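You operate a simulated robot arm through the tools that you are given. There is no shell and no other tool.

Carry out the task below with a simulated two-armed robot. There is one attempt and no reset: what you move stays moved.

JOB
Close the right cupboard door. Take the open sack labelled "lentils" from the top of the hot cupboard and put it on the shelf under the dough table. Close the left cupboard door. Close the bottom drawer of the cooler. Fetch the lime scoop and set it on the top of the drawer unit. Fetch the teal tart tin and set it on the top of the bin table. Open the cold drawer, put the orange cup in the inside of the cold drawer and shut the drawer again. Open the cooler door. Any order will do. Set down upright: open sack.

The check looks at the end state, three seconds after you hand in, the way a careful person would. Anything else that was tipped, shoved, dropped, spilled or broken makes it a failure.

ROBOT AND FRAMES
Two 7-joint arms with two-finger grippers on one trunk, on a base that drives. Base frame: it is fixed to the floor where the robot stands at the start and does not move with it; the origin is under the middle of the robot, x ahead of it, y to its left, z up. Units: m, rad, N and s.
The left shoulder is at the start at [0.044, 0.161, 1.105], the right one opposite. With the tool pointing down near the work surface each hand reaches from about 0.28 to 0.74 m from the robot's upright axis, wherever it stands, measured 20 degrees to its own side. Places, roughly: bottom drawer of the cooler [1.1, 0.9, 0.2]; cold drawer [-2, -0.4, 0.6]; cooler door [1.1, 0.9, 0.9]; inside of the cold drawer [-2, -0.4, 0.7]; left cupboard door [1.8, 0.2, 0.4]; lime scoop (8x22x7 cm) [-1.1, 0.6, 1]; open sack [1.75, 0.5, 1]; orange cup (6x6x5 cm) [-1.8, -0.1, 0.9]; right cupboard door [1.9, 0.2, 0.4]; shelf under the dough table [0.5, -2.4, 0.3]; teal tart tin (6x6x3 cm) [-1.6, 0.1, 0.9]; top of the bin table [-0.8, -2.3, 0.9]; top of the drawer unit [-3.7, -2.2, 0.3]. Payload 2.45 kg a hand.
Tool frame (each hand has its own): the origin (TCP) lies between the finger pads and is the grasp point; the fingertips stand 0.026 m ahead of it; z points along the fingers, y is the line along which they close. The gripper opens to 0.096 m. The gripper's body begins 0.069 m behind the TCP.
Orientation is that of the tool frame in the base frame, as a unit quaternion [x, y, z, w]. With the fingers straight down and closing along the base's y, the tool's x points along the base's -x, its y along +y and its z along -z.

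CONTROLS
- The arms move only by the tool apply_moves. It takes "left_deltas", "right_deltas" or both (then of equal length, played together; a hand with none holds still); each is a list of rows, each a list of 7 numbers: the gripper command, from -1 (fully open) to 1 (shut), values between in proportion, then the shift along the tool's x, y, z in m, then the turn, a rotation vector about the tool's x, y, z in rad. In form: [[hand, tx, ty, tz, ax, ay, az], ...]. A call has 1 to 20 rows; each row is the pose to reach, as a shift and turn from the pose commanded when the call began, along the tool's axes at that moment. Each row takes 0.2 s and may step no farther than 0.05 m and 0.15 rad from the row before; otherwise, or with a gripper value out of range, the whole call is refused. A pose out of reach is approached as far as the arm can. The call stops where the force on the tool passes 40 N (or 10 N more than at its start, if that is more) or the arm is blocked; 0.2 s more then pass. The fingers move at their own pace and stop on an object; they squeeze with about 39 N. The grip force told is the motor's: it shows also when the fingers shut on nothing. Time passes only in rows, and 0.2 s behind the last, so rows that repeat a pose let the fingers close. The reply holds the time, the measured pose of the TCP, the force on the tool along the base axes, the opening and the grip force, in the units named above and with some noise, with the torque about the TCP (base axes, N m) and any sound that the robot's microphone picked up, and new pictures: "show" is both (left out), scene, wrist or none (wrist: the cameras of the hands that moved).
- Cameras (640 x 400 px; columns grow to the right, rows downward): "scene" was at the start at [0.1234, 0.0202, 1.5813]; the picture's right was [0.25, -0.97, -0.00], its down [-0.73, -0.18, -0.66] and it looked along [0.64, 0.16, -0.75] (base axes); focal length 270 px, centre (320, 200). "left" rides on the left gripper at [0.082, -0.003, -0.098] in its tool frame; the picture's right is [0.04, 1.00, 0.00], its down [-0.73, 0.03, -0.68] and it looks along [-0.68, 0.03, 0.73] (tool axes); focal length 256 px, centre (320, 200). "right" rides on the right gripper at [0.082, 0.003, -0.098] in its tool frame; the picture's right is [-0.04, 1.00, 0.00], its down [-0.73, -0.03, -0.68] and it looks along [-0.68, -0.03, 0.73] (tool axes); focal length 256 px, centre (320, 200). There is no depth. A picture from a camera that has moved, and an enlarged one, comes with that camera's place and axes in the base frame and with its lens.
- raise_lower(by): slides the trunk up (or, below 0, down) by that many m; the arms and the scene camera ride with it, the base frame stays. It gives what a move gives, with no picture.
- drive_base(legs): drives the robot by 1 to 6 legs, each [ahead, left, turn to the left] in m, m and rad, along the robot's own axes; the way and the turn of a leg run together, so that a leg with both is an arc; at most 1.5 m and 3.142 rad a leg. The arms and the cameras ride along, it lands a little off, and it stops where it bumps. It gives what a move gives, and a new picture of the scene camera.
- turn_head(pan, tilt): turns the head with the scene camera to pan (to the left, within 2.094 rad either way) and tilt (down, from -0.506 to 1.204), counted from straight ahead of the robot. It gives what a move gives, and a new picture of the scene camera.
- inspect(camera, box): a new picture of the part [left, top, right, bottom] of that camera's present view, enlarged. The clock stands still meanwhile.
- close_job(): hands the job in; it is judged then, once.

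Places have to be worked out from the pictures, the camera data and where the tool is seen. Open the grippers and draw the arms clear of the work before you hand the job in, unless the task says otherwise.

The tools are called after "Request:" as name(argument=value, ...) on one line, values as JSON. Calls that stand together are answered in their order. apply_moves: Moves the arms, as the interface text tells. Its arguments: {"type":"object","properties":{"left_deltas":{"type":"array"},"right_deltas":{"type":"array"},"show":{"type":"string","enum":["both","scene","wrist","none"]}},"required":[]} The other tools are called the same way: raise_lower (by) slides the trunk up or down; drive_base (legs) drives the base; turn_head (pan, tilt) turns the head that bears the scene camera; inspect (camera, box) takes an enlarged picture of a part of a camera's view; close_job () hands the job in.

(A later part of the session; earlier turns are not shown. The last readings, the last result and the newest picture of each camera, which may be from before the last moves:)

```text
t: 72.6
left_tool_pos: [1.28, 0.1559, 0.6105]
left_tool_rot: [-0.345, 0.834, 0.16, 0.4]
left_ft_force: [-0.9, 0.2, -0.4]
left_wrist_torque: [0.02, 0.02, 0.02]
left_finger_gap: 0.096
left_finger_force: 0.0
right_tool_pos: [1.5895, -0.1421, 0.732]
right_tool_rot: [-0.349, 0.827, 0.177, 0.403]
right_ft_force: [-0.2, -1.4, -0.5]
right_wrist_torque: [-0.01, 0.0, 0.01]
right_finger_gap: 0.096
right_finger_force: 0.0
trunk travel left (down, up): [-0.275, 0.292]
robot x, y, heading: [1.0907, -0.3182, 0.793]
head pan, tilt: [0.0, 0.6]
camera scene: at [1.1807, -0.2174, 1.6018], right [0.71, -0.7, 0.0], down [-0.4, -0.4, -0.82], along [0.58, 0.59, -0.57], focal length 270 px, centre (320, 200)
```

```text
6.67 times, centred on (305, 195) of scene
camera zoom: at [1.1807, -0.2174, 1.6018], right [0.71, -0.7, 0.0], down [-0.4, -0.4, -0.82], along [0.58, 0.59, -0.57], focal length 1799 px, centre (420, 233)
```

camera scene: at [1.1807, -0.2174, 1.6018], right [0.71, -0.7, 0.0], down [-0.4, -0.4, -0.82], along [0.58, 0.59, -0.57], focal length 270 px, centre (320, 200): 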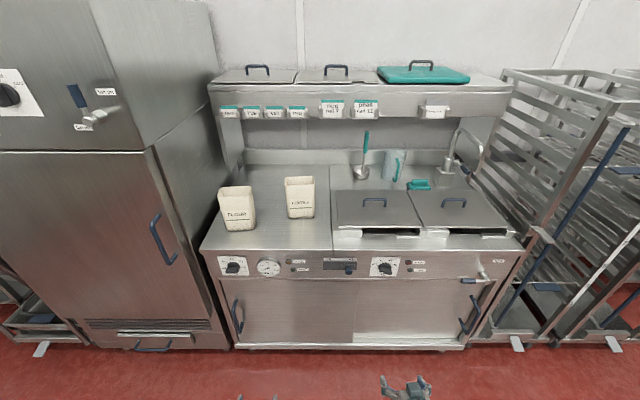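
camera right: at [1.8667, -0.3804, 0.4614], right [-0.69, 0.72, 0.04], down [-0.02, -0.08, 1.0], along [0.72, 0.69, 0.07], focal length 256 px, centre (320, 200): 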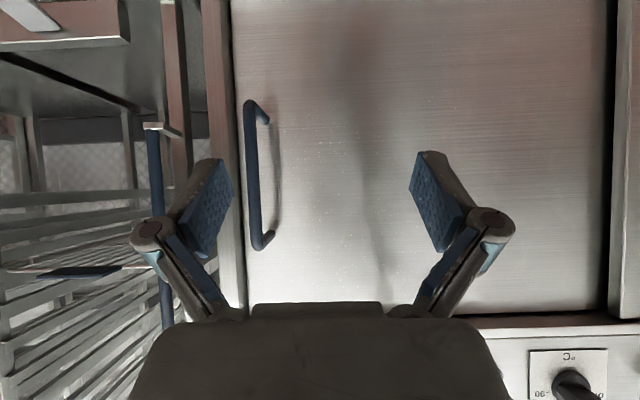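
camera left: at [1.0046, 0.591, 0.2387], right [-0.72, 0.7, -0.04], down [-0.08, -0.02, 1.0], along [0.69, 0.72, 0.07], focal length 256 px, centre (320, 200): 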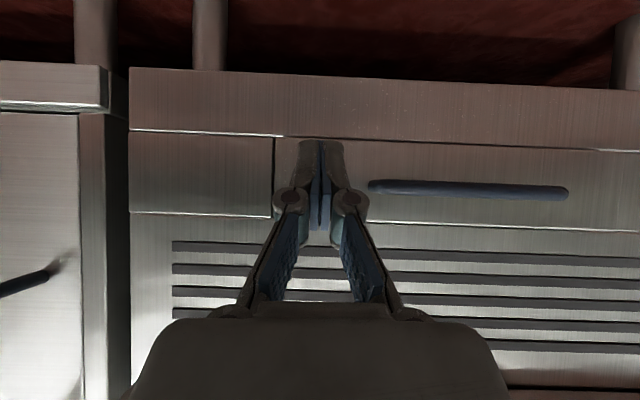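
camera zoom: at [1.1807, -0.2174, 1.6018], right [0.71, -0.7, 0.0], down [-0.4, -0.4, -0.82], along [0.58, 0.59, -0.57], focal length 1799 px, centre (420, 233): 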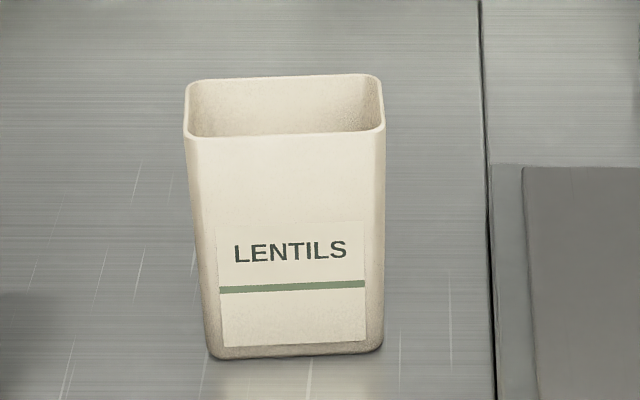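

The sack is about 11 cm wide but only ~7.5 cm deep (centre u≈0.90, w≈1.61, top z≈1.055), so I will grip it from above across its depth. First I raise the trunk, bring both hands up and the tools back to vertical.

Request:
raise_lower(by=0.2)

Request:
apply_moves(left_deltas=[[-1, -0.026, 0, -0.033, 0, 0.099, 0], [-1, -0.053, 0, -0.065, 0, 0.198, 0], [-1, -0.079, 0, -0.098, 0, 0.297, 0], [-1, -0.106, 0, -0.131, 0, 0.396, 0], [-1, -0.132, 0, -0.163, 0, 0.495, 0], [-1, -0.159, 0, -0.196, 0, 0.594, 0], [-1, -0.185, 0, -0.229, 0, 0.693, 0], [-1, -0.212, 0, -0.261, 0, 0.792, 0], [-1, -0.238, 0, -0.294, 0, 0.89, 0]], right_deltas=[[-1, -0.01, 0, -0.027, 0, 0.099, 0], [-1, -0.02, 0, -0.053, 0, 0.198, 0], [-1, -0.03, 0, -0.08, 0, 0.297, 0], [-1, -0.04, 0, -0.106, 0, 0.396, 0], [-1, -0.05, 0, -0.133, 0, 0.495, 0], [-1, -0.06, 0, -0.159, 0, 0.594, 0], [-1, -0.07, 0, -0.186, 0, 0.693, 0], [-1, -0.08, 0, -0.212, 0, 0.792, 0], [-1, -0.09, 0, -0.239, 0, 0.89, 0]])

```text
t: 74.8
left_tool_pos: [1.2795, 0.1567, 0.8107]
left_tool_rot: [-0.344, 0.834, 0.16, 0.4]
left_ft_force: [0.0, -1.0, 0.2]
left_wrist_torque: [-0.01, 0.0, -0.02]
left_finger_gap: 0.0961
left_finger_force: 0.0
right_tool_pos: [1.5892, -0.1415, 0.9312]
right_tool_rot: [-0.349, 0.827, 0.179, 0.403]
right_ft_force: [0.3, -0.1, -0.5]
right_wrist_torque: [0.01, -0.01, 0.0]
right_finger_gap: 0.0957
right_finger_force: 0.0
trunk travel left (down, up): [-0.475, 0.092]
robot x, y, heading: [1.088, -0.3127, 0.787]
head pan, tilt: [0.0, 0.6]
```

```text
t: 76.8
left_tool_pos: [1.2723, 0.2406, 1.0038]
left_tool_rot: [-0.379, 0.925, -0.005, 0.001]
left_ft_force: [-0.4, -0.5, 0.1]
left_wrist_torque: [-0.01, -0.04, -0.05]
left_finger_gap: 0.0957
left_finger_force: 0.1
left hand out of reach, approached as far as the arm can: row 5, 6, 7, 8, 9
right_tool_pos: [1.4982, -0.2382, 1.1515]
right_tool_rot: [-0.39, 0.921, 0.01, 0.006]
right_ft_force: [0.3, 0.5, -0.3]
right_wrist_torque: [-0.01, -0.04, -0.01]
right_finger_gap: 0.0959
right_finger_force: 0.0
trunk travel left (down, up): [-0.475, 0.092]
robot x, y, heading: [1.0813, -0.3155, 0.786]
head pan, tilt: [0.0, 0.6]
camera scene: at [1.1419, -0.256, 1.8021], right [0.71, -0.7, 0.0], down [-0.4, -0.41, -0.82], along [0.58, 0.58, -0.57], focal length 270 px, centre (320, 200)
camera right: at [1.4392, -0.2963, 1.2493], right [-0.69, 0.72, 0.01], down [0.53, 0.49, 0.69], along [0.49, 0.48, -0.72], focal length 256 px, centre (320, 200)
camera left: at [1.2159, 0.1826, 1.1024], right [-0.73, 0.68, -0.01], down [0.5, 0.54, 0.68], along [0.47, 0.49, -0.74], focal length 256 px, centre (320, 200)
```

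scene: 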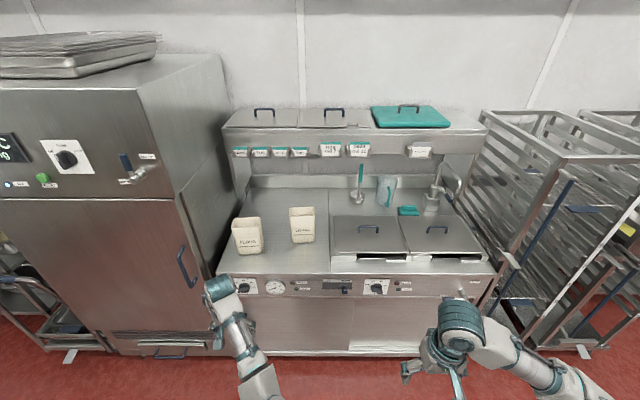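
right: 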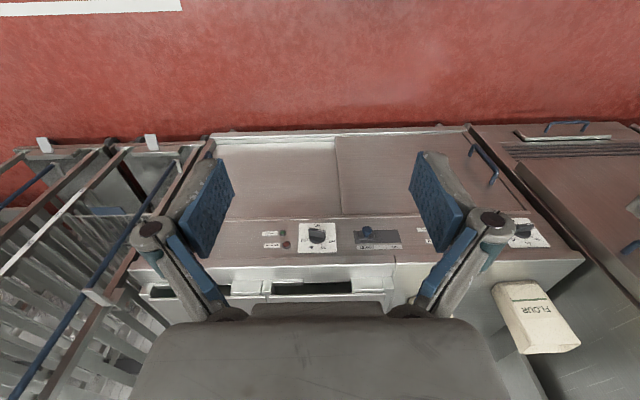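
left: 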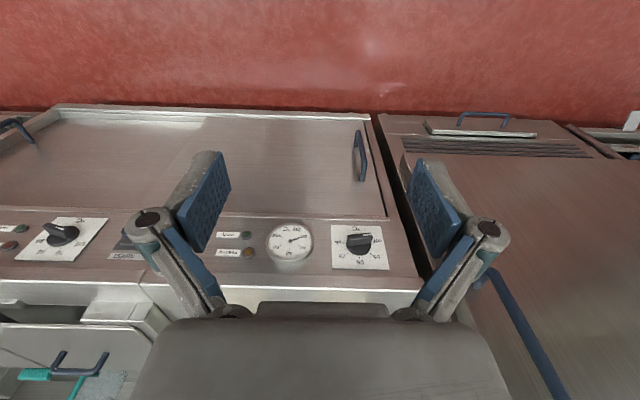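

The left hand is vertical but limited in height close to the body. I move it a bit forward and up while turning it 86° about its axis so that it closes along the sack's depth.

Request:
apply_moves(left_deltas=[[-1, -0.01, -0.005, -0.013, 0, 0, 0.136], [-1, -0.02, -0.01, -0.026, 0, 0, 0.273], [-1, -0.03, -0.015, -0.039, 0, 0, 0.409], [-1, -0.04, -0.02, -0.052, 0, 0, 0.545], [-1, -0.05, -0.025, -0.065, 0, 0, 0.682], [-1, -0.06, -0.03, -0.078, 0, 0, 0.818], [-1, -0.07, -0.035, -0.091, 0, 0, 0.955], [-1, -0.08, -0.04, -0.104, 0, 0, 1.091], [-1, -0.09, -0.045, -0.117, 0, 0, 1.227], [-1, -0.1, -0.05, -0.13, 0, 0, 1.364], [-1, -0.1, -0.05, -0.14, 0, 0, 1.5]])

```text
t: 79.2
left_tool_pos: [1.3752, 0.2683, 1.1461]
left_tool_rot: [0.353, 0.936, -0.002, 0.003]
left_ft_force: [0.0, -1.0, -0.2]
left_wrist_torque: [0.01, 0.0, -0.01]
left_finger_gap: 0.0958
left_finger_force: 0.1
left hand out of reach, approached as far as the arm can: row 1, 2, 3, 4, 5, 6, 7, 8
right_tool_pos: [1.4986, -0.24, 1.1529]
right_tool_rot: [-0.391, 0.92, 0.011, 0.007]
right_ft_force: [-0.7, -0.4, 0.2]
right_wrist_torque: [-0.02, -0.05, 0.01]
right_finger_gap: 0.096
right_finger_force: 0.1
trunk travel left (down, up): [-0.475, 0.092]
robot x, y, heading: [1.0862, -0.3177, 0.787]
head pan, tilt: [0.0, 0.6]
camera scene: at [1.1449, -0.2617, 1.8021], right [0.71, -0.7, 0.0], down [-0.4, -0.4, -0.82], along [0.58, 0.59, -0.57], focal length 270 px, centre (320, 200)
camera left: at [1.3116, 0.3217, 1.2436], right [0.63, 0.78, 0.0], down [0.57, -0.46, 0.68], along [0.53, -0.43, -0.73], focal length 256 px, centre (320, 200)
```

scene: 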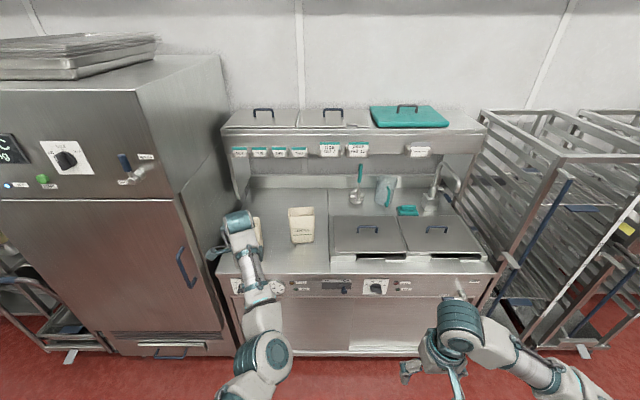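
left: 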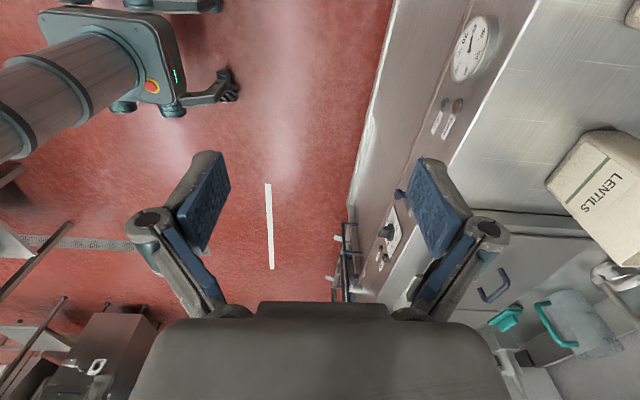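

The left hand is turned and at z≈1.146. I enlarge the sack in both views to refine its centre.

Request:
inspect(camera="scene", box=[270, 195, 350, 245])

Request:
inspect(camera="left", box=[520, 100, 640, 280])

```text
8.00 times, centred on (310, 220) of scene
camera zoom: at [1.1449, -0.2617, 1.8021], right [0.71, -0.7, 0.0], down [-0.4, -0.4, -0.82], along [0.58, 0.59, -0.57], focal length 2158 px, centre (400, 40)
```

zoom: 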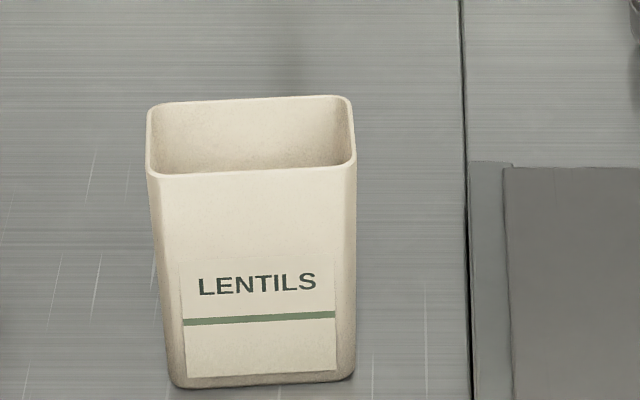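

```text
2.22 times, centred on (580, 190) of left
camera zoom: at [1.3116, 0.3217, 1.2436], right [0.63, 0.78, 0.0], down [0.57, -0.46, 0.68], along [0.53, -0.43, -0.73], focal length 569 px, centre (-258, 222)
```

zoom: 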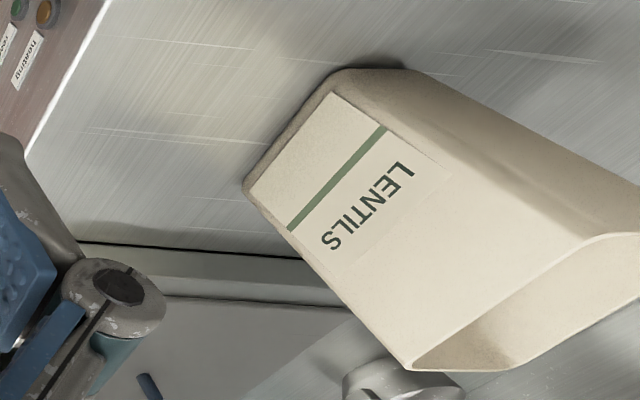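

I estimate the sack centre at u≈0.907, w≈1.62, rim z≈1.055, yawed ≈0.09 rad. I shift the base 0.1 m right and 0.38 m ahead, with both hands above everything on the counter.

Request:
drive_base(legs=[[0, -0.1, 0], [0.38, 0, 0]])

Request:
turn_head(pan=0.1, tilt=0.9)

Request:
inspect(camera="left", box=[0, 0, 640, 400])

```text
t: 82.3
left_tool_pos: [1.6774, 0.5022, 1.1395]
left_tool_rot: [0.35, 0.937, -0.008, 0.018]
left_ft_force: [-1.5, 1.2, -0.5]
left_wrist_torque: [-0.1, -0.12, 0.07]
left_finger_gap: 0.0957
left_finger_force: 0.0
right_tool_pos: [1.8, -0.0067, 1.1627]
right_tool_rot: [-0.394, 0.919, -0.005, 0.016]
right_ft_force: [-2.2, 1.6, -0.1]
right_wrist_torque: [-0.16, -0.1, 0.06]
right_finger_gap: 0.0963
right_finger_force: 0.1
trunk travel left (down, up): [-0.475, 0.092]
robot x, y, heading: [1.4184, -0.1053, 0.79]
head pan, tilt: [0.0, 0.6]
camera scene: at [1.4354, -0.0202, 1.8017], right [0.71, -0.7, 0.03], down [-0.38, -0.42, -0.82], along [0.59, 0.57, -0.57], focal length 270 px, centre (320, 200)
```

scene: 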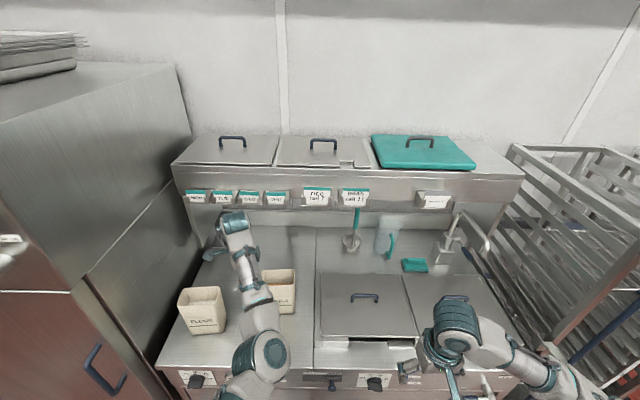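

```text
t: 83.1
left_tool_pos: [1.6876, 0.4942, 1.143]
left_tool_rot: [0.349, 0.937, -0.003, 0.01]
left_ft_force: [-0.8, 0.7, 0.1]
left_wrist_torque: [-0.05, -0.08, 0.02]
left_finger_gap: 0.0962
left_finger_force: 0.1
right_tool_pos: [1.812, -0.0166, 1.1568]
right_tool_rot: [-0.395, 0.919, 0.007, 0.012]
right_ft_force: [-0.8, 0.5, -0.8]
right_wrist_torque: [0.02, -0.02, 0.01]
right_finger_gap: 0.0961
right_finger_force: 0.2
trunk travel left (down, up): [-0.475, 0.092]
robot x, y, heading: [1.4144, -0.102, 0.789]
head pan, tilt: [0.099, 0.901]
camera scene: at [1.465, -0.0568, 1.7773], right [0.78, -0.63, -0.01], down [-0.5, -0.61, -0.62], along [0.39, 0.48, -0.79], focal length 270 px, centre (320, 200)
```

scene: 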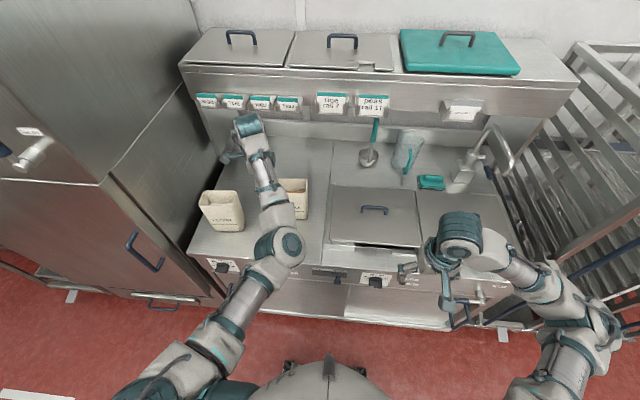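

```text
1.00 times, centred on (320, 200) of left (not enlarged: the box is as wide or as high as the picture)
camera zoom: at [1.6211, 0.5482, 1.2396], right [0.62, 0.78, 0.0], down [0.56, -0.45, 0.7], along [0.54, -0.43, -0.72], focal length 256 px, centre (320, 200)
```

zoom: 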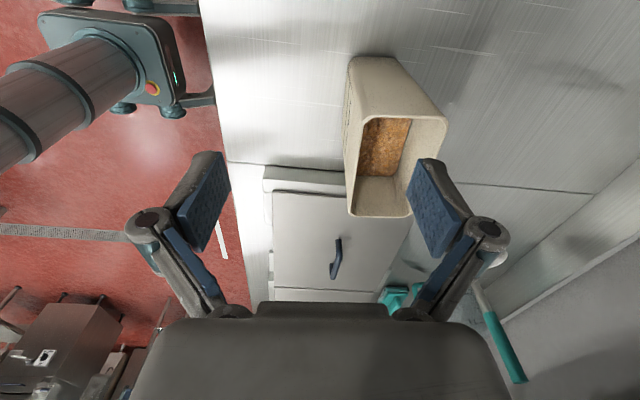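

The wrist view shows the lentils inside and the rim; I compute the sack centre at u≈0.90, w≈1.617, yaw≈0.11. I move over it, aligning the yaw, and look before descending.

Request:
apply_moves(left_deltas=[[-1, -0.02, 0.023, 0, 0, 0, -0.012], [-1, -0.04, 0.046, 0, 0, 0, -0.024], [-1, -0.061, 0.07, 0, 0, 0, -0.036], [-1, -0.061, 0.07, 0, 0, 0, -0.036]])

```text
t: 84.3
left_tool_pos: [1.7532, 0.5273, 1.1426]
left_tool_rot: [0.329, 0.944, -0.009, 0.021]
left_ft_force: [-0.8, 0.7, -1.0]
left_wrist_torque: [-0.03, -0.1, 0.02]
left_finger_gap: 0.096
left_finger_force: 0.0
left hand out of reach, approached as far as the arm can: row 3, 4
right_tool_pos: [1.7858, 0.0009, 1.1654]
right_tool_rot: [-0.398, 0.917, -0.007, 0.021]
right_ft_force: [-1.0, 0.8, -0.1]
right_wrist_torque: [-0.14, -0.08, 0.01]
right_finger_gap: 0.096
right_finger_force: 0.1
trunk travel left (down, up): [-0.475, 0.092]
robot x, y, heading: [1.4134, -0.1017, 0.795]
head pan, tilt: [0.099, 0.901]
stopped in row 4 (left hand): the arm was blocked; the commanded pose is now the measured one
camera scene: at [1.4207, -0.017, 1.7766], right [0.78, -0.63, 0.03], down [-0.48, -0.62, -0.62], along [0.4, 0.47, -0.79], focal length 270 px, centre (320, 200)
camera left: at [1.6837, 0.5784, 1.2383], right [0.59, 0.81, 0.0], down [0.57, -0.41, 0.71], along [0.57, -0.42, -0.7], focal length 256 px, centre (320, 200)
```

scene: 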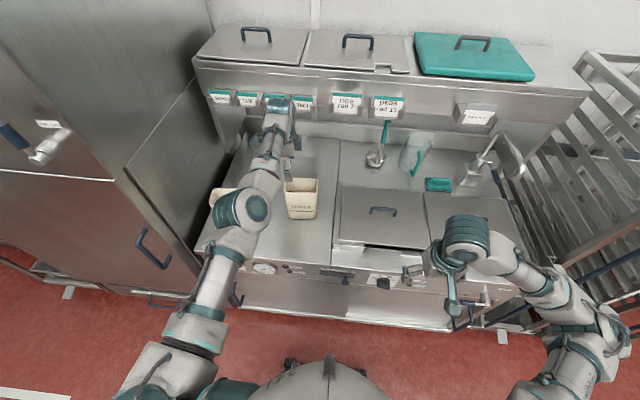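
left: 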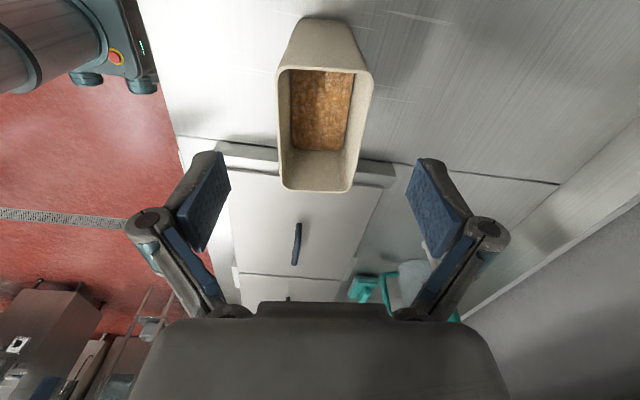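

The arm reports being blocked and the robot is leaning slightly, so something touches — maybe the elbow or the wrist near the overhead shelf. I inspect before moving anything else.

Request:
inspect(camera="scene", box=[180, 80, 340, 260])

Request:
inspect(camera="right", box=[0, 0, 640, 400])

```text
2.22 times, centred on (260, 170) of scene
camera zoom: at [1.4207, -0.017, 1.7766], right [0.78, -0.63, 0.03], down [-0.48, -0.62, -0.62], along [0.4, 0.47, -0.79], focal length 600 px, centre (453, 267)
```

zoom: 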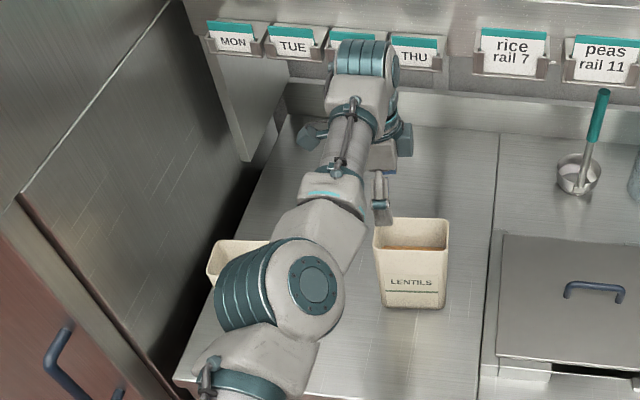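

```text
1.00 times, centred on (320, 200) of right (not enlarged: the box is as wide or as high as the picture)
camera zoom: at [1.7233, -0.0567, 1.2611], right [-0.7, 0.71, -0.03], down [0.49, 0.51, 0.7], along [0.52, 0.48, -0.71], focal length 256 px, centre (320, 200)
```

zoom: 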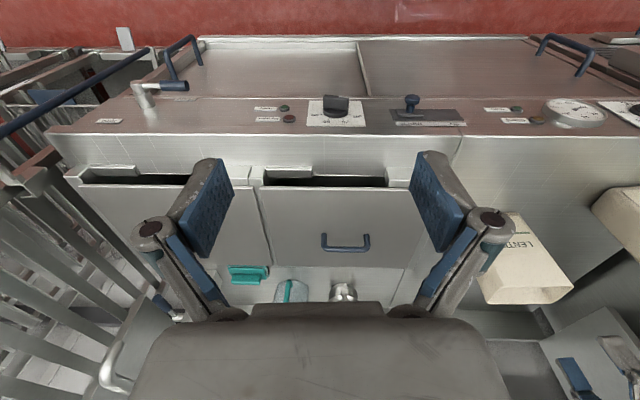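

The lentils sack is untouched; the arm seems to be at the end of its reach rather than colliding. I pull the left hand back 7 cm and check whether the lean goes away.

Request:
apply_moves(left_deltas=[[-1, 0, -0.03, 0, 0, 0, 0], [-1, 0, -0.07, 0, 0, 0, 0], [-1, 0, -0.07, 0, 0, 0, 0], [-1, 0, -0.07, 0, 0, 0, 0]])

Request:
inspect(camera="scene", box=[160, 80, 340, 260])

```text
t: 85.3
left_tool_pos: [1.7178, 0.48, 1.142]
left_tool_rot: [0.329, 0.944, -0.008, 0.02]
left_ft_force: [-0.3, 0.4, -0.8]
left_wrist_torque: [-0.11, -0.08, -0.02]
left_finger_gap: 0.0959
left_finger_force: 0.0
left hand out of reach, approached as far as the arm can: row 2, 3, 4
right_tool_pos: [1.7893, -0.0031, 1.1646]
right_tool_rot: [-0.397, 0.918, -0.007, 0.021]
right_ft_force: [0.5, 0.8, 0.2]
right_wrist_torque: [-0.04, -0.05, -0.03]
right_finger_gap: 0.0961
right_finger_force: 0.0
trunk travel left (down, up): [-0.475, 0.092]
robot x, y, heading: [1.4089, -0.0994, 0.786]
head pan, tilt: [0.099, 0.901]
camera scene: at [1.423, -0.0188, 1.7767], right [0.78, -0.63, 0.02], down [-0.48, -0.62, -0.62], along [0.4, 0.47, -0.79], focal length 270 px, centre (320, 200)
camera left: at [1.6484, 0.5316, 1.2357], right [0.59, 0.81, 0.0], down [0.57, -0.41, 0.71], along [0.57, -0.42, -0.7], focal length 256 px, centre (320, 200)
```

scene: 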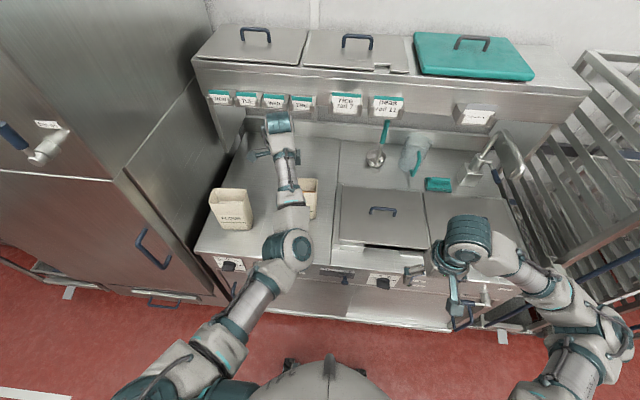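
left: 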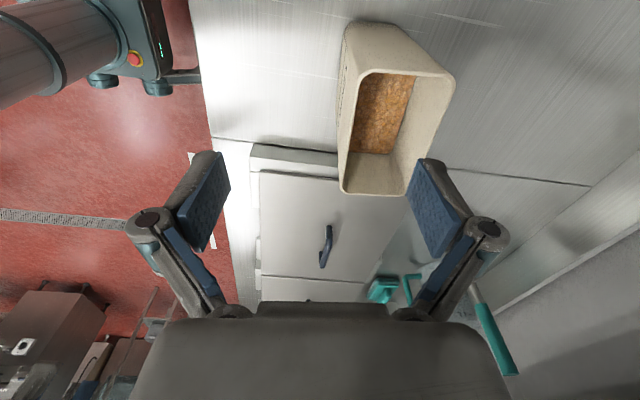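

```text
2.22 times, centred on (250, 170) of scene
camera zoom: at [1.423, -0.0188, 1.7767], right [0.78, -0.63, 0.02], down [-0.48, -0.62, -0.62], along [0.4, 0.47, -0.79], focal length 600 px, centre (476, 267)
```

zoom: 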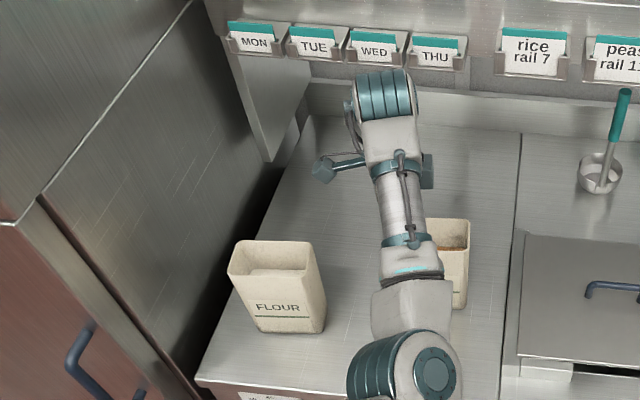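

Nothing was disturbed. The limit seems to be the wrist bend when the hand is high relative to the shoulder, so I raise the trunk, then move the hand left of the sack, where it can go lower and straddle the sack from the side.

Request:
raise_lower(by=0.085)

Request:
apply_moves(left_deltas=[[-1, 0.03, 0, 0, 0, 0, 0], [-1, 0.065, 0, 0, 0, 0, 0], [-1, 0.1, 0, 0.03, 0, 0, 0], [-1, 0.1, 0.02, 0.06, 0, 0, 0], [-1, 0.1, 0.035, 0.08, 0, 0, 0]])

```text
t: 86.5
left_tool_pos: [1.7547, 0.4442, 1.2305]
left_tool_rot: [0.333, 0.943, 0.001, 0.006]
left_ft_force: [0.4, -0.2, -0.4]
left_wrist_torque: [0.06, 0.04, 0.01]
left_finger_gap: 0.0962
left_finger_force: 0.0
right_tool_pos: [1.8224, -0.0356, 1.2418]
right_tool_rot: [-0.393, 0.919, 0.01, 0.014]
right_ft_force: [1.1, -0.9, 0.5]
right_wrist_torque: [0.09, 0.01, -0.04]
right_finger_gap: 0.096
right_finger_force: 0.1
trunk travel left (down, up): [-0.56, 0.007]
robot x, y, heading: [1.4145, -0.1089, 0.786]
head pan, tilt: [0.099, 0.901]
```

```text
t: 87.9
left_tool_pos: [1.6689, 0.5614, 1.1437]
left_tool_rot: [0.332, 0.943, -0.005, 0.02]
left_ft_force: [-1.5, 0.9, 0.1]
left_wrist_torque: [-0.08, -0.08, -0.02]
left_finger_gap: 0.0957
left_finger_force: 0.0
right_tool_pos: [1.7924, -0.0092, 1.2496]
right_tool_rot: [-0.396, 0.918, -0.003, 0.023]
right_ft_force: [0.2, 1.1, 0.0]
right_wrist_torque: [-0.05, -0.04, 0.02]
right_finger_gap: 0.096
right_finger_force: 0.0
trunk travel left (down, up): [-0.56, 0.007]
robot x, y, heading: [1.4183, -0.1042, 0.784]
head pan, tilt: [0.099, 0.901]
stopped in row 5 (left hand): the arm was blocked; the commanded pose is now the measured one
camera scene: at [1.4594, -0.0568, 1.8621], right [0.78, -0.63, 0.0], down [-0.5, -0.61, -0.62], along [0.39, 0.48, -0.79], focal length 270 px, centre (320, 200)
camera left: at [1.5995, 0.6131, 1.2374], right [0.59, 0.81, 0.0], down [0.57, -0.42, 0.71], along [0.57, -0.42, -0.7], focal length 256 px, centre (320, 200)
```

scene: 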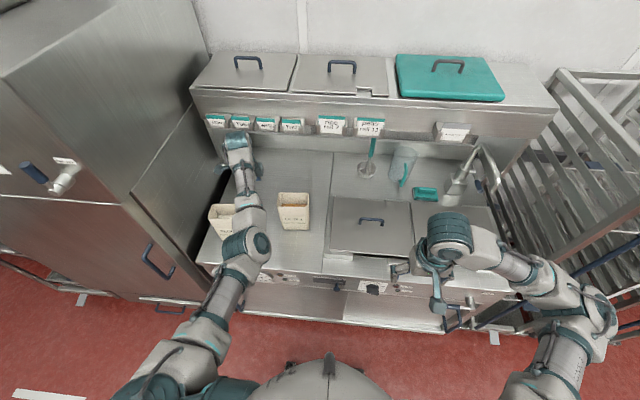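
left: 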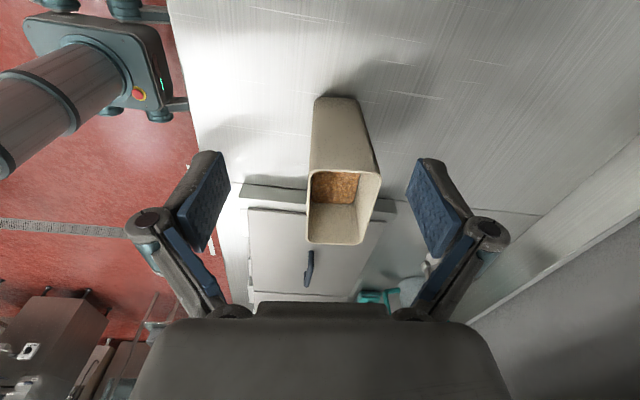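

The arm reports "blocked" again and the robot rocks slightly. I look closely at the elbow next to the flour sack.

Request:
inspect(camera="scene", box=[180, 120, 340, 300])

Request:
turn_head(pan=0.5, tilt=1.2)

```text
2.22 times, centred on (260, 210) of scene
camera zoom: at [1.4594, -0.0568, 1.8621], right [0.78, -0.63, 0.0], down [-0.5, -0.61, -0.62], along [0.39, 0.48, -0.79], focal length 600 px, centre (453, 178)
```

zoom: 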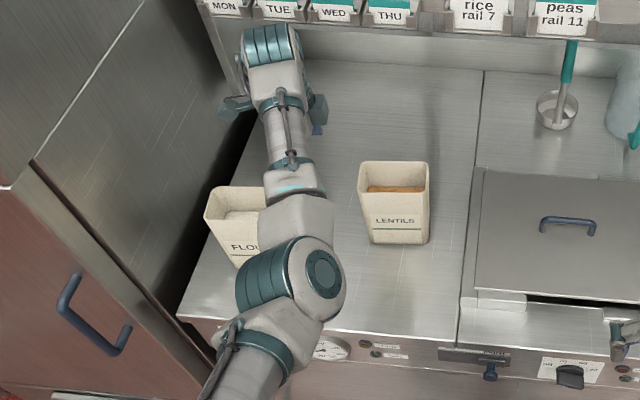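

```text
t: 88.8
left_tool_pos: [1.6817, 0.5489, 1.1467]
left_tool_rot: [0.332, 0.943, -0.002, 0.014]
left_ft_force: [-1.0, -0.8, 0.0]
left_wrist_torque: [-0.01, 0.0, -0.02]
left_finger_gap: 0.0957
left_finger_force: 0.1
right_tool_pos: [1.8052, -0.0227, 1.2465]
right_tool_rot: [-0.394, 0.919, 0.002, 0.019]
right_ft_force: [-0.9, 0.0, 0.0]
right_wrist_torque: [0.03, 0.03, -0.04]
right_finger_gap: 0.0961
right_finger_force: 0.1
trunk travel left (down, up): [-0.56, 0.007]
robot x, y, heading: [1.4183, -0.1047, 0.791]
head pan, tilt: [0.499, 1.201]
camera scene: at [1.4457, -0.0803, 1.8426], right [0.96, -0.28, -0.02], down [-0.27, -0.89, -0.37], along [0.09, 0.36, -0.93], focal length 270 px, centre (320, 200)
```

scene: 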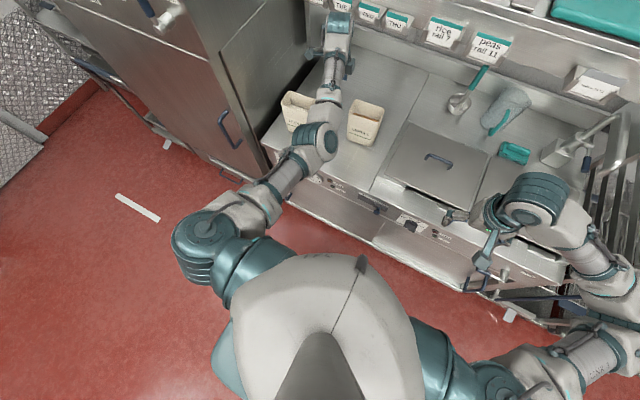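

Overhead view: the arm is almost fully stretched, well above the flour sack, so I simply stand too far away. I pull the hand back 10 cm and drive 9 cm closer.

Request:
apply_moves(left_deltas=[[-1, 0, -0.03, 0, 0, 0, 0], [-1, 0, -0.06, 0, 0, 0, 0], [-1, 0, -0.09, 0, 0, 0, 0], [-1, 0, -0.12, 0, 0, 0, 0], [-1, 0, -0.12, 0, 0, 0, 0]], right_deltas=[[-1, 0.03, 0, 0, 0, 0, 0], [-1, 0.06, 0, 0, 0, 0, 0], [-1, 0.09, 0, 0, 0, 0, 0], [-1, 0.1, 0, 0, 0, 0, 0], [-1, 0.1, 0, 0, 0, 0, 0]], show="none")

Request:
drive_base(legs=[[0.09, 0, 0]])

```text
t: 90.2
left_tool_pos: [1.5838, 0.493, 1.1341]
left_tool_rot: [0.33, 0.944, -0.005, 0.024]
left_ft_force: [0.2, 0.6, -0.6]
left_wrist_torque: [-0.02, -0.01, 0.02]
left_finger_gap: 0.0959
left_finger_force: 0.1
left hand out of reach, approached as far as the arm can: row 4, 5
right_tool_pos: [1.741, -0.0358, 1.2571]
right_tool_rot: [-0.398, 0.917, -0.005, 0.024]
right_ft_force: [-0.6, 0.5, -0.4]
right_wrist_torque: [0.0, -0.05, -0.01]
right_finger_gap: 0.0962
right_finger_force: 0.1
right hand out of reach, approached as far as the arm can: row 2, 3, 4, 5
trunk travel left (down, up): [-0.56, 0.007]
robot x, y, heading: [1.4146, -0.1043, 0.791]
head pan, tilt: [0.499, 1.201]
stopped in row 5 (left hand): the arm was blocked; the commanded pose is now the measured one
```

```text
t: 91.3
left_tool_pos: [1.6594, 0.5359, 1.1415]
left_tool_rot: [0.33, 0.944, 0.001, 0.018]
left_ft_force: [0.8, 0.0, 1.2]
left_wrist_torque: [0.01, 0.07, -0.01]
left_finger_gap: 0.096
left_finger_force: 0.1
right_tool_pos: [1.8181, 0.0058, 1.2554]
right_tool_rot: [-0.394, 0.919, 0.003, 0.025]
right_ft_force: [0.6, 0.6, -0.6]
right_wrist_torque: [0.05, 0.0, 0.0]
right_finger_gap: 0.0962
right_finger_force: 0.1
trunk travel left (down, up): [-0.56, 0.007]
robot x, y, heading: [1.4759, -0.0378, 0.791]
head pan, tilt: [0.499, 1.201]
camera scene: at [1.4707, -0.0014, 1.8427], right [0.96, -0.28, 0.0], down [-0.26, -0.89, -0.36], along [0.11, 0.35, -0.93], focal length 270 px, centre (320, 200)
```

scene: 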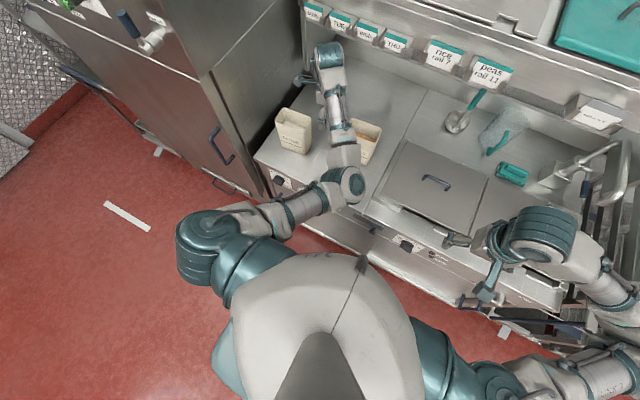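

The base is now closer (w≈1.017). From u≈0.794, w≈1.552, z≈1.14 I move the hand over the sack again, keeping the fingertips above the rim.

Request:
apply_moves(left_deltas=[[-1, -0.025, 0.013, 0.005, 0, 0, 0], [-1, -0.055, 0.026, 0.015, 0, 0, 0], [-1, -0.085, 0.04, 0.022, 0, 0, 0], [-1, -0.1126, 0.0527, 0.03, 0, 0, 0], [-1, -0.1126, 0.0527, 0.03, 0, 0, 0]])

```text
t: 92.5
left_tool_pos: [1.8033, 0.4912, 1.1177]
left_tool_rot: [0.332, 0.943, 0.003, 0.008]
left_ft_force: [0.7, -1.3, 0.1]
left_wrist_torque: [0.07, 0.09, -0.03]
left_finger_gap: 0.096
left_finger_force: 0.0
left hand out of reach, approached as far as the arm can: row 1
right_tool_pos: [1.8405, -0.0104, 1.2496]
right_tool_rot: [-0.393, 0.919, 0.008, 0.019]
right_ft_force: [0.6, -2.2, 0.1]
right_wrist_torque: [0.06, 0.07, -0.02]
right_finger_gap: 0.0958
right_finger_force: 0.1
trunk travel left (down, up): [-0.56, 0.007]
robot x, y, heading: [1.479, -0.0441, 0.785]
head pan, tilt: [0.499, 1.201]
camera scene: at [1.5108, -0.0222, 1.8426], right [0.96, -0.28, -0.02], down [-0.27, -0.89, -0.37], along [0.09, 0.36, -0.93], focal length 270 px, centre (320, 200)
camera left: at [1.7354, 0.5408, 1.2136], right [0.6, 0.8, 0.01], down [0.58, -0.44, 0.69], along [0.56, -0.4, -0.72], focal length 256 px, centre (320, 200)
```

scene: 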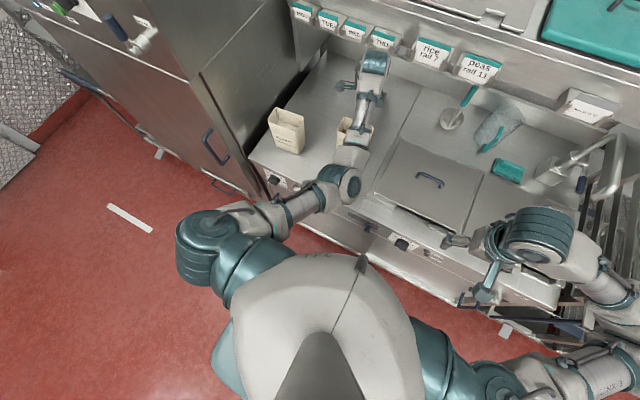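
left: 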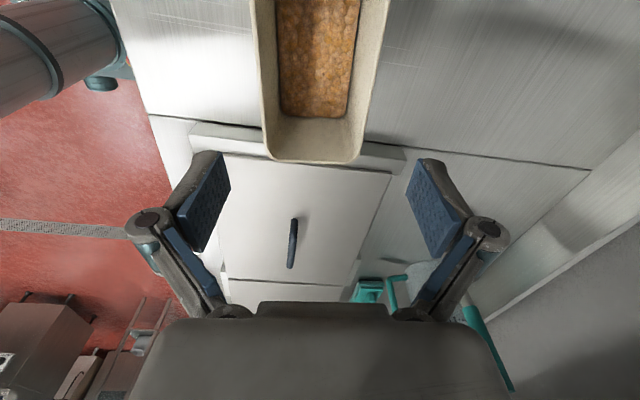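

The hand is now over the sack (tool u≈0.928, w≈1.623; sack centre ≈0.900, 1.617). I let the robot settle a moment to see whether the sway persists.

Request:
apply_moves(left_deltas=[[-1, 0, 0, 0, 0, 0, 0], [-1, 0, 0, 0, 0, 0, 0], [-1, 0, 0, 0, 0, 0, 0], [-1, 0, 0, 0, 0, 0, 0], [-1, 0, 0, 0, 0, 0, 0], [-1, 0, 0, 0, 0, 0, 0], [-1, 0, 0, 0, 0, 0, 0], [-1, 0, 0, 0, 0, 0, 0]], show="wrist")

```text
t: 94.3
left_tool_pos: [1.7971, 0.4966, 1.1164]
left_tool_rot: [0.332, 0.943, 0.001, 0.011]
left_ft_force: [0.2, -0.8, 1.4]
left_wrist_torque: [0.08, 0.04, -0.03]
left_finger_gap: 0.0959
left_finger_force: 0.1
right_tool_pos: [1.8357, -0.0046, 1.2506]
right_tool_rot: [-0.393, 0.919, 0.006, 0.021]
right_ft_force: [0.2, 0.5, -0.5]
right_wrist_torque: [0.05, 0.0, 0.0]
right_finger_gap: 0.0961
right_finger_force: 0.2
trunk travel left (down, up): [-0.56, 0.007]
robot x, y, heading: [1.4812, -0.0428, 0.789]
head pan, tilt: [0.499, 1.201]
camera left: at [1.7301, 0.5461, 1.212], right [0.59, 0.8, 0.01], down [0.57, -0.43, 0.69], along [0.56, -0.41, -0.72], focal length 256 px, centre (320, 200)
```

left: 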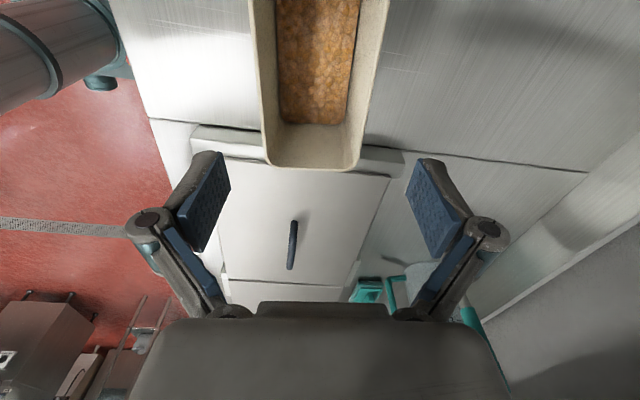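

It drifts slowly (about 8 mm in 2 s). I wait a few seconds more to see whether it settles.

Request:
apply_moves(left_deltas=[[-1, 0, 0, 0, 0, 0, 0], [-1, 0, 0, 0, 0, 0, 0], [-1, 0, 0, 0, 0, 0, 0], [-1, 0, 0, 0, 0, 0, 0], [-1, 0, 0, 0, 0, 0, 0], [-1, 0, 0, 0, 0, 0, 0], [-1, 0, 0, 0, 0, 0, 0], [-1, 0, 0, 0, 0, 0, 0], [-1, 0, 0, 0, 0, 0, 0], [-1, 0, 0, 0, 0, 0, 0], [-1, 0, 0, 0, 0, 0, 0], [-1, 0, 0, 0, 0, 0, 0], [-1, 0, 0, 0, 0, 0, 0], [-1, 0, 0, 0, 0, 0, 0], [-1, 0, 0, 0, 0, 0, 0], [-1, 0, 0, 0, 0, 0, 0], [-1, 0, 0, 0, 0, 0, 0], [-1, 0, 0, 0, 0, 0, 0], [-1, 0, 0, 0, 0, 0, 0], [-1, 0, 0, 0, 0, 0, 0]], show="none")

Request:
apply_moves(left_deltas=[[-1, 0, 0, 0, 0, 0, 0], [-1, 0, 0, 0, 0, 0, 0], [-1, 0, 0, 0, 0, 0, 0], [-1, 0, 0, 0, 0, 0, 0], [-1, 0, 0, 0, 0, 0, 0], [-1, 0, 0, 0, 0, 0, 0], [-1, 0, 0, 0, 0, 0, 0], [-1, 0, 0, 0, 0, 0, 0]], show="wrist")

```text
t: 98.5
left_tool_pos: [1.7919, 0.504, 1.1148]
left_tool_rot: [0.33, 0.944, 0.0, 0.013]
left_ft_force: [-0.5, -0.5, -0.5]
left_wrist_torque: [0.04, 0.01, -0.02]
left_finger_gap: 0.0958
left_finger_force: 0.1
right_tool_pos: [1.8305, 0.0021, 1.2519]
right_tool_rot: [-0.395, 0.918, 0.005, 0.021]
right_ft_force: [-0.4, -0.3, 0.0]
right_wrist_torque: [0.01, 0.03, 0.04]
right_finger_gap: 0.0962
right_finger_force: 0.0
trunk travel left (down, up): [-0.56, 0.007]
robot x, y, heading: [1.4761, -0.0398, 0.788]
head pan, tilt: [0.499, 1.201]
```

```text
t: 100.3
left_tool_pos: [1.7988, 0.4957, 1.1157]
left_tool_rot: [0.333, 0.943, 0.002, 0.01]
left_ft_force: [2.4, -1.0, 1.3]
left_wrist_torque: [0.03, 0.09, -0.02]
left_finger_gap: 0.096
left_finger_force: 0.1
right_tool_pos: [1.8385, -0.0064, 1.2489]
right_tool_rot: [-0.392, 0.92, 0.008, 0.02]
right_ft_force: [1.6, 0.4, 0.6]
right_wrist_torque: [0.04, 0.01, -0.01]
right_finger_gap: 0.0958
right_finger_force: 0.1
trunk travel left (down, up): [-0.56, 0.007]
robot x, y, heading: [1.4789, -0.0395, 0.788]
head pan, tilt: [0.499, 1.201]
camera left: at [1.7321, 0.5455, 1.2123], right [0.6, 0.8, 0.01], down [0.58, -0.43, 0.69], along [0.56, -0.41, -0.72], focal length 256 px, centre (320, 200)
```

left: 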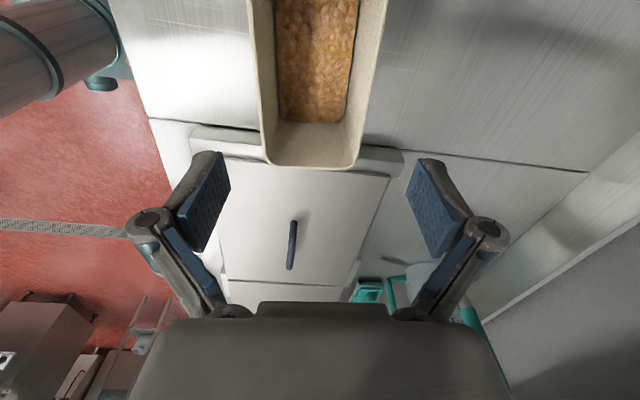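

The residual sway is about ±1 cm sideways, which the grip direction tolerates. I shift 1.5 cm left and descend to z≈1.0 so the fingers straddle the sack front-to-back.

Request:
apply_moves(left_deltas=[[-1, 0.015, 0, 0, 0, 0, 0], [-1, 0.015, 0, 0.02, 0, 0, 0], [-1, 0.015, 0, 0.04, 0, 0, 0], [-1, 0.015, 0, 0.06, 0, 0, 0], [-1, 0.015, 0, 0.08, 0, 0, 0], [-1, 0.015, 0, 0.1, 0, 0, 0], [-1, 0.015, 0, 0.115, 0, 0, 0]])

```text
t: 101.9
left_tool_pos: [1.7718, 0.5162, 0.9978]
left_tool_rot: [0.33, 0.944, 0.0, 0.017]
left_ft_force: [-1.8, 1.3, 1.4]
left_wrist_torque: [-0.04, -0.14, 0.0]
left_finger_gap: 0.0969
left_finger_force: 0.2
right_tool_pos: [1.8162, 0.0088, 1.2557]
right_tool_rot: [-0.395, 0.918, 0.0, 0.024]
right_ft_force: [-0.5, 0.6, 0.4]
right_wrist_torque: [0.02, 0.0, 0.0]
right_finger_gap: 0.096
right_finger_force: 0.0
trunk travel left (down, up): [-0.56, 0.007]
robot x, y, heading: [1.4776, -0.0432, 0.79]
head pan, tilt: [0.499, 1.201]
camera scene: at [1.4668, 0.0096, 1.8425], right [0.96, -0.28, 0.01], down [-0.26, -0.9, -0.36], along [0.11, 0.34, -0.93], focal length 270 px, centre (320, 200)
camera left: at [1.7015, 0.5673, 1.0934], right [0.59, 0.81, 0.01], down [0.57, -0.43, 0.7], along [0.57, -0.41, -0.71], focal length 256 px, centre (320, 200)
```

scene: 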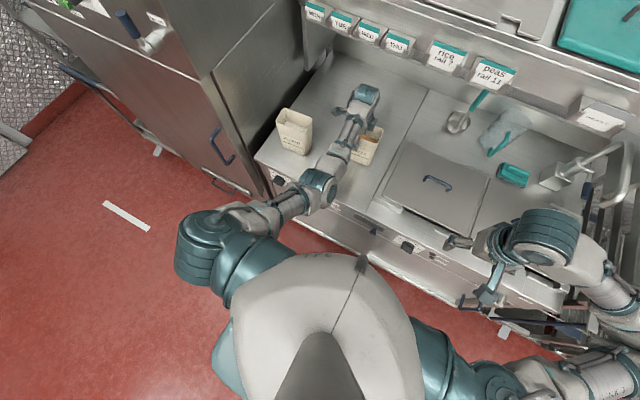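
left: 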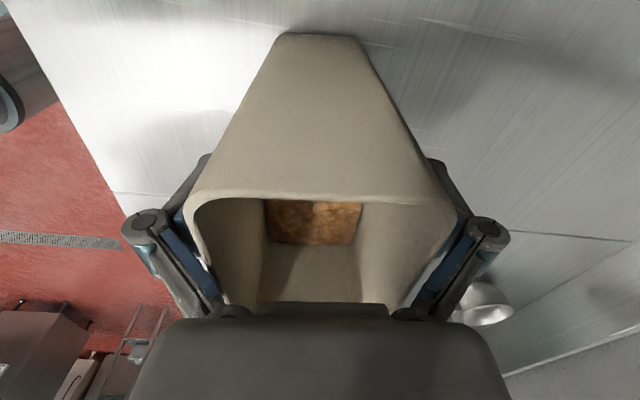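

The fingers straddle the sack (u≈0.888, w≈1.618, z≈0.998). I close the gripper on it.

Request:
apply_moves(left_deltas=[[-0.6, 0, 0, 0, 0, 0, 0], [-0.2, 0, 0, 0, 0, 0, 0], [0.3, 0, 0, 0, 0, 0, 0], [1, 0, 0, 0, 0, 0, 0], [1, 0, 0, 0, 0, 0, 0], [1, 0, 0, 0, 0, 0, 0]], show="wrist")

```text
t: 102.8
left_tool_pos: [1.7775, 0.5174, 1.0041]
left_tool_rot: [0.333, 0.943, 0.004, 0.022]
left_ft_force: [-4.0, -10.2, 24.1]
left_wrist_torque: [0.18, 0.89, 0.29]
left_finger_gap: 0.0795
left_finger_force: 39.2
right_tool_pos: [1.8184, 0.0097, 1.2553]
right_tool_rot: [-0.396, 0.918, 0.002, 0.023]
right_ft_force: [1.5, 0.3, 0.2]
right_wrist_torque: [0.0, 0.01, -0.03]
right_finger_gap: 0.096
right_finger_force: 0.1
trunk travel left (down, up): [-0.56, 0.007]
robot x, y, heading: [1.4788, -0.0376, 0.789]
head pan, tilt: [0.499, 1.201]
stopped in row 4 (left hand): the force on the tool passed its limit at 41 N (the readings are from after the stop); the commanded pose is now the measured one
camera left: at [1.7078, 0.5685, 1.0995], right [0.59, 0.8, 0.02], down [0.56, -0.43, 0.71], along [0.58, -0.41, -0.71], focal length 256 px, centre (320, 200)
```

left: 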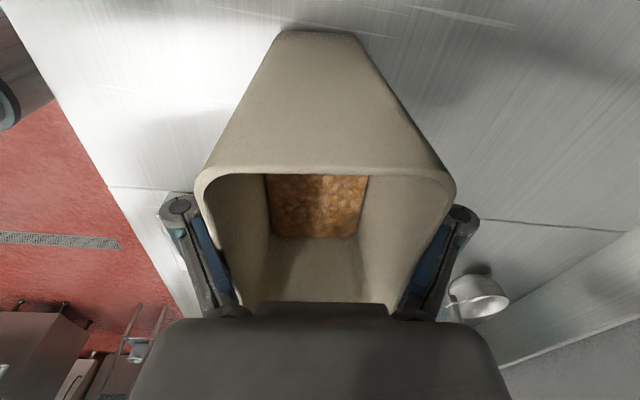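

The grip holds at 79.5 mm with 39 N; there is an upward force of 24 N on the tool, so I lift slowly and watch whether the sack follows.

Request:
apply_moves(left_deltas=[[1, 0, 0, -0.004, 0, 0, 0], [1, 0, 0, -0.01, 0, 0, 0], [1, 0, 0, -0.018, 0, 0, 0], [1, 0, 0, -0.028, 0, 0, 0], [1, 0, 0, -0.04, 0, 0, 0]])

```text
t: 104.0
left_tool_pos: [1.7766, 0.5183, 1.04]
left_tool_rot: [0.334, 0.942, 0.0, 0.021]
left_ft_force: [-0.4, 0.0, -7.0]
left_wrist_torque: [0.03, 0.02, -0.01]
left_finger_gap: 0.0698
left_finger_force: 39.6
right_tool_pos: [1.8214, 0.0104, 1.2538]
right_tool_rot: [-0.396, 0.918, 0.002, 0.023]
right_ft_force: [0.0, 0.0, 0.7]
right_wrist_torque: [0.02, -0.02, 0.01]
right_finger_gap: 0.0962
right_finger_force: 0.1
trunk travel left (down, up): [-0.56, 0.007]
robot x, y, heading: [1.4806, -0.0342, 0.788]
head pan, tilt: [0.499, 1.201]
camera scene: at [1.4866, 0.0061, 1.8424], right [0.96, -0.28, 0.0], down [-0.26, -0.9, -0.36], along [0.1, 0.35, -0.93], focal length 270 px, centre (320, 200)
camera left: at [1.7076, 0.5693, 1.1357], right [0.6, 0.8, 0.01], down [0.56, -0.43, 0.71], along [0.57, -0.41, -0.71], focal length 256 px, centre (320, 200)
```

scene: 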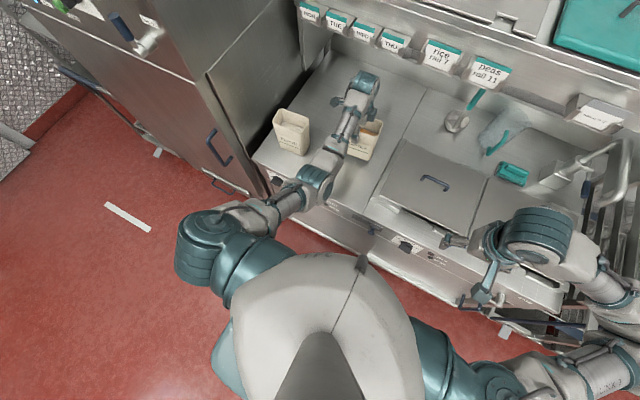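
left: 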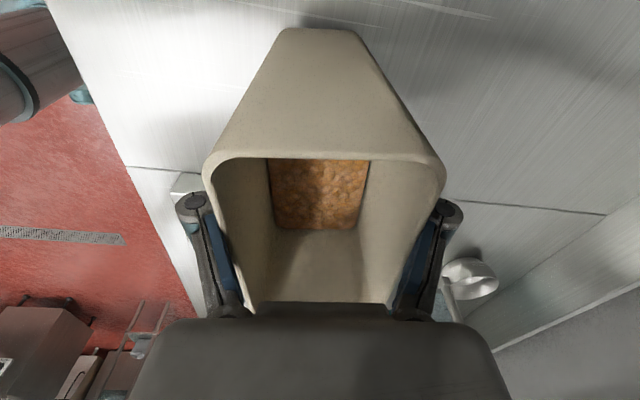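

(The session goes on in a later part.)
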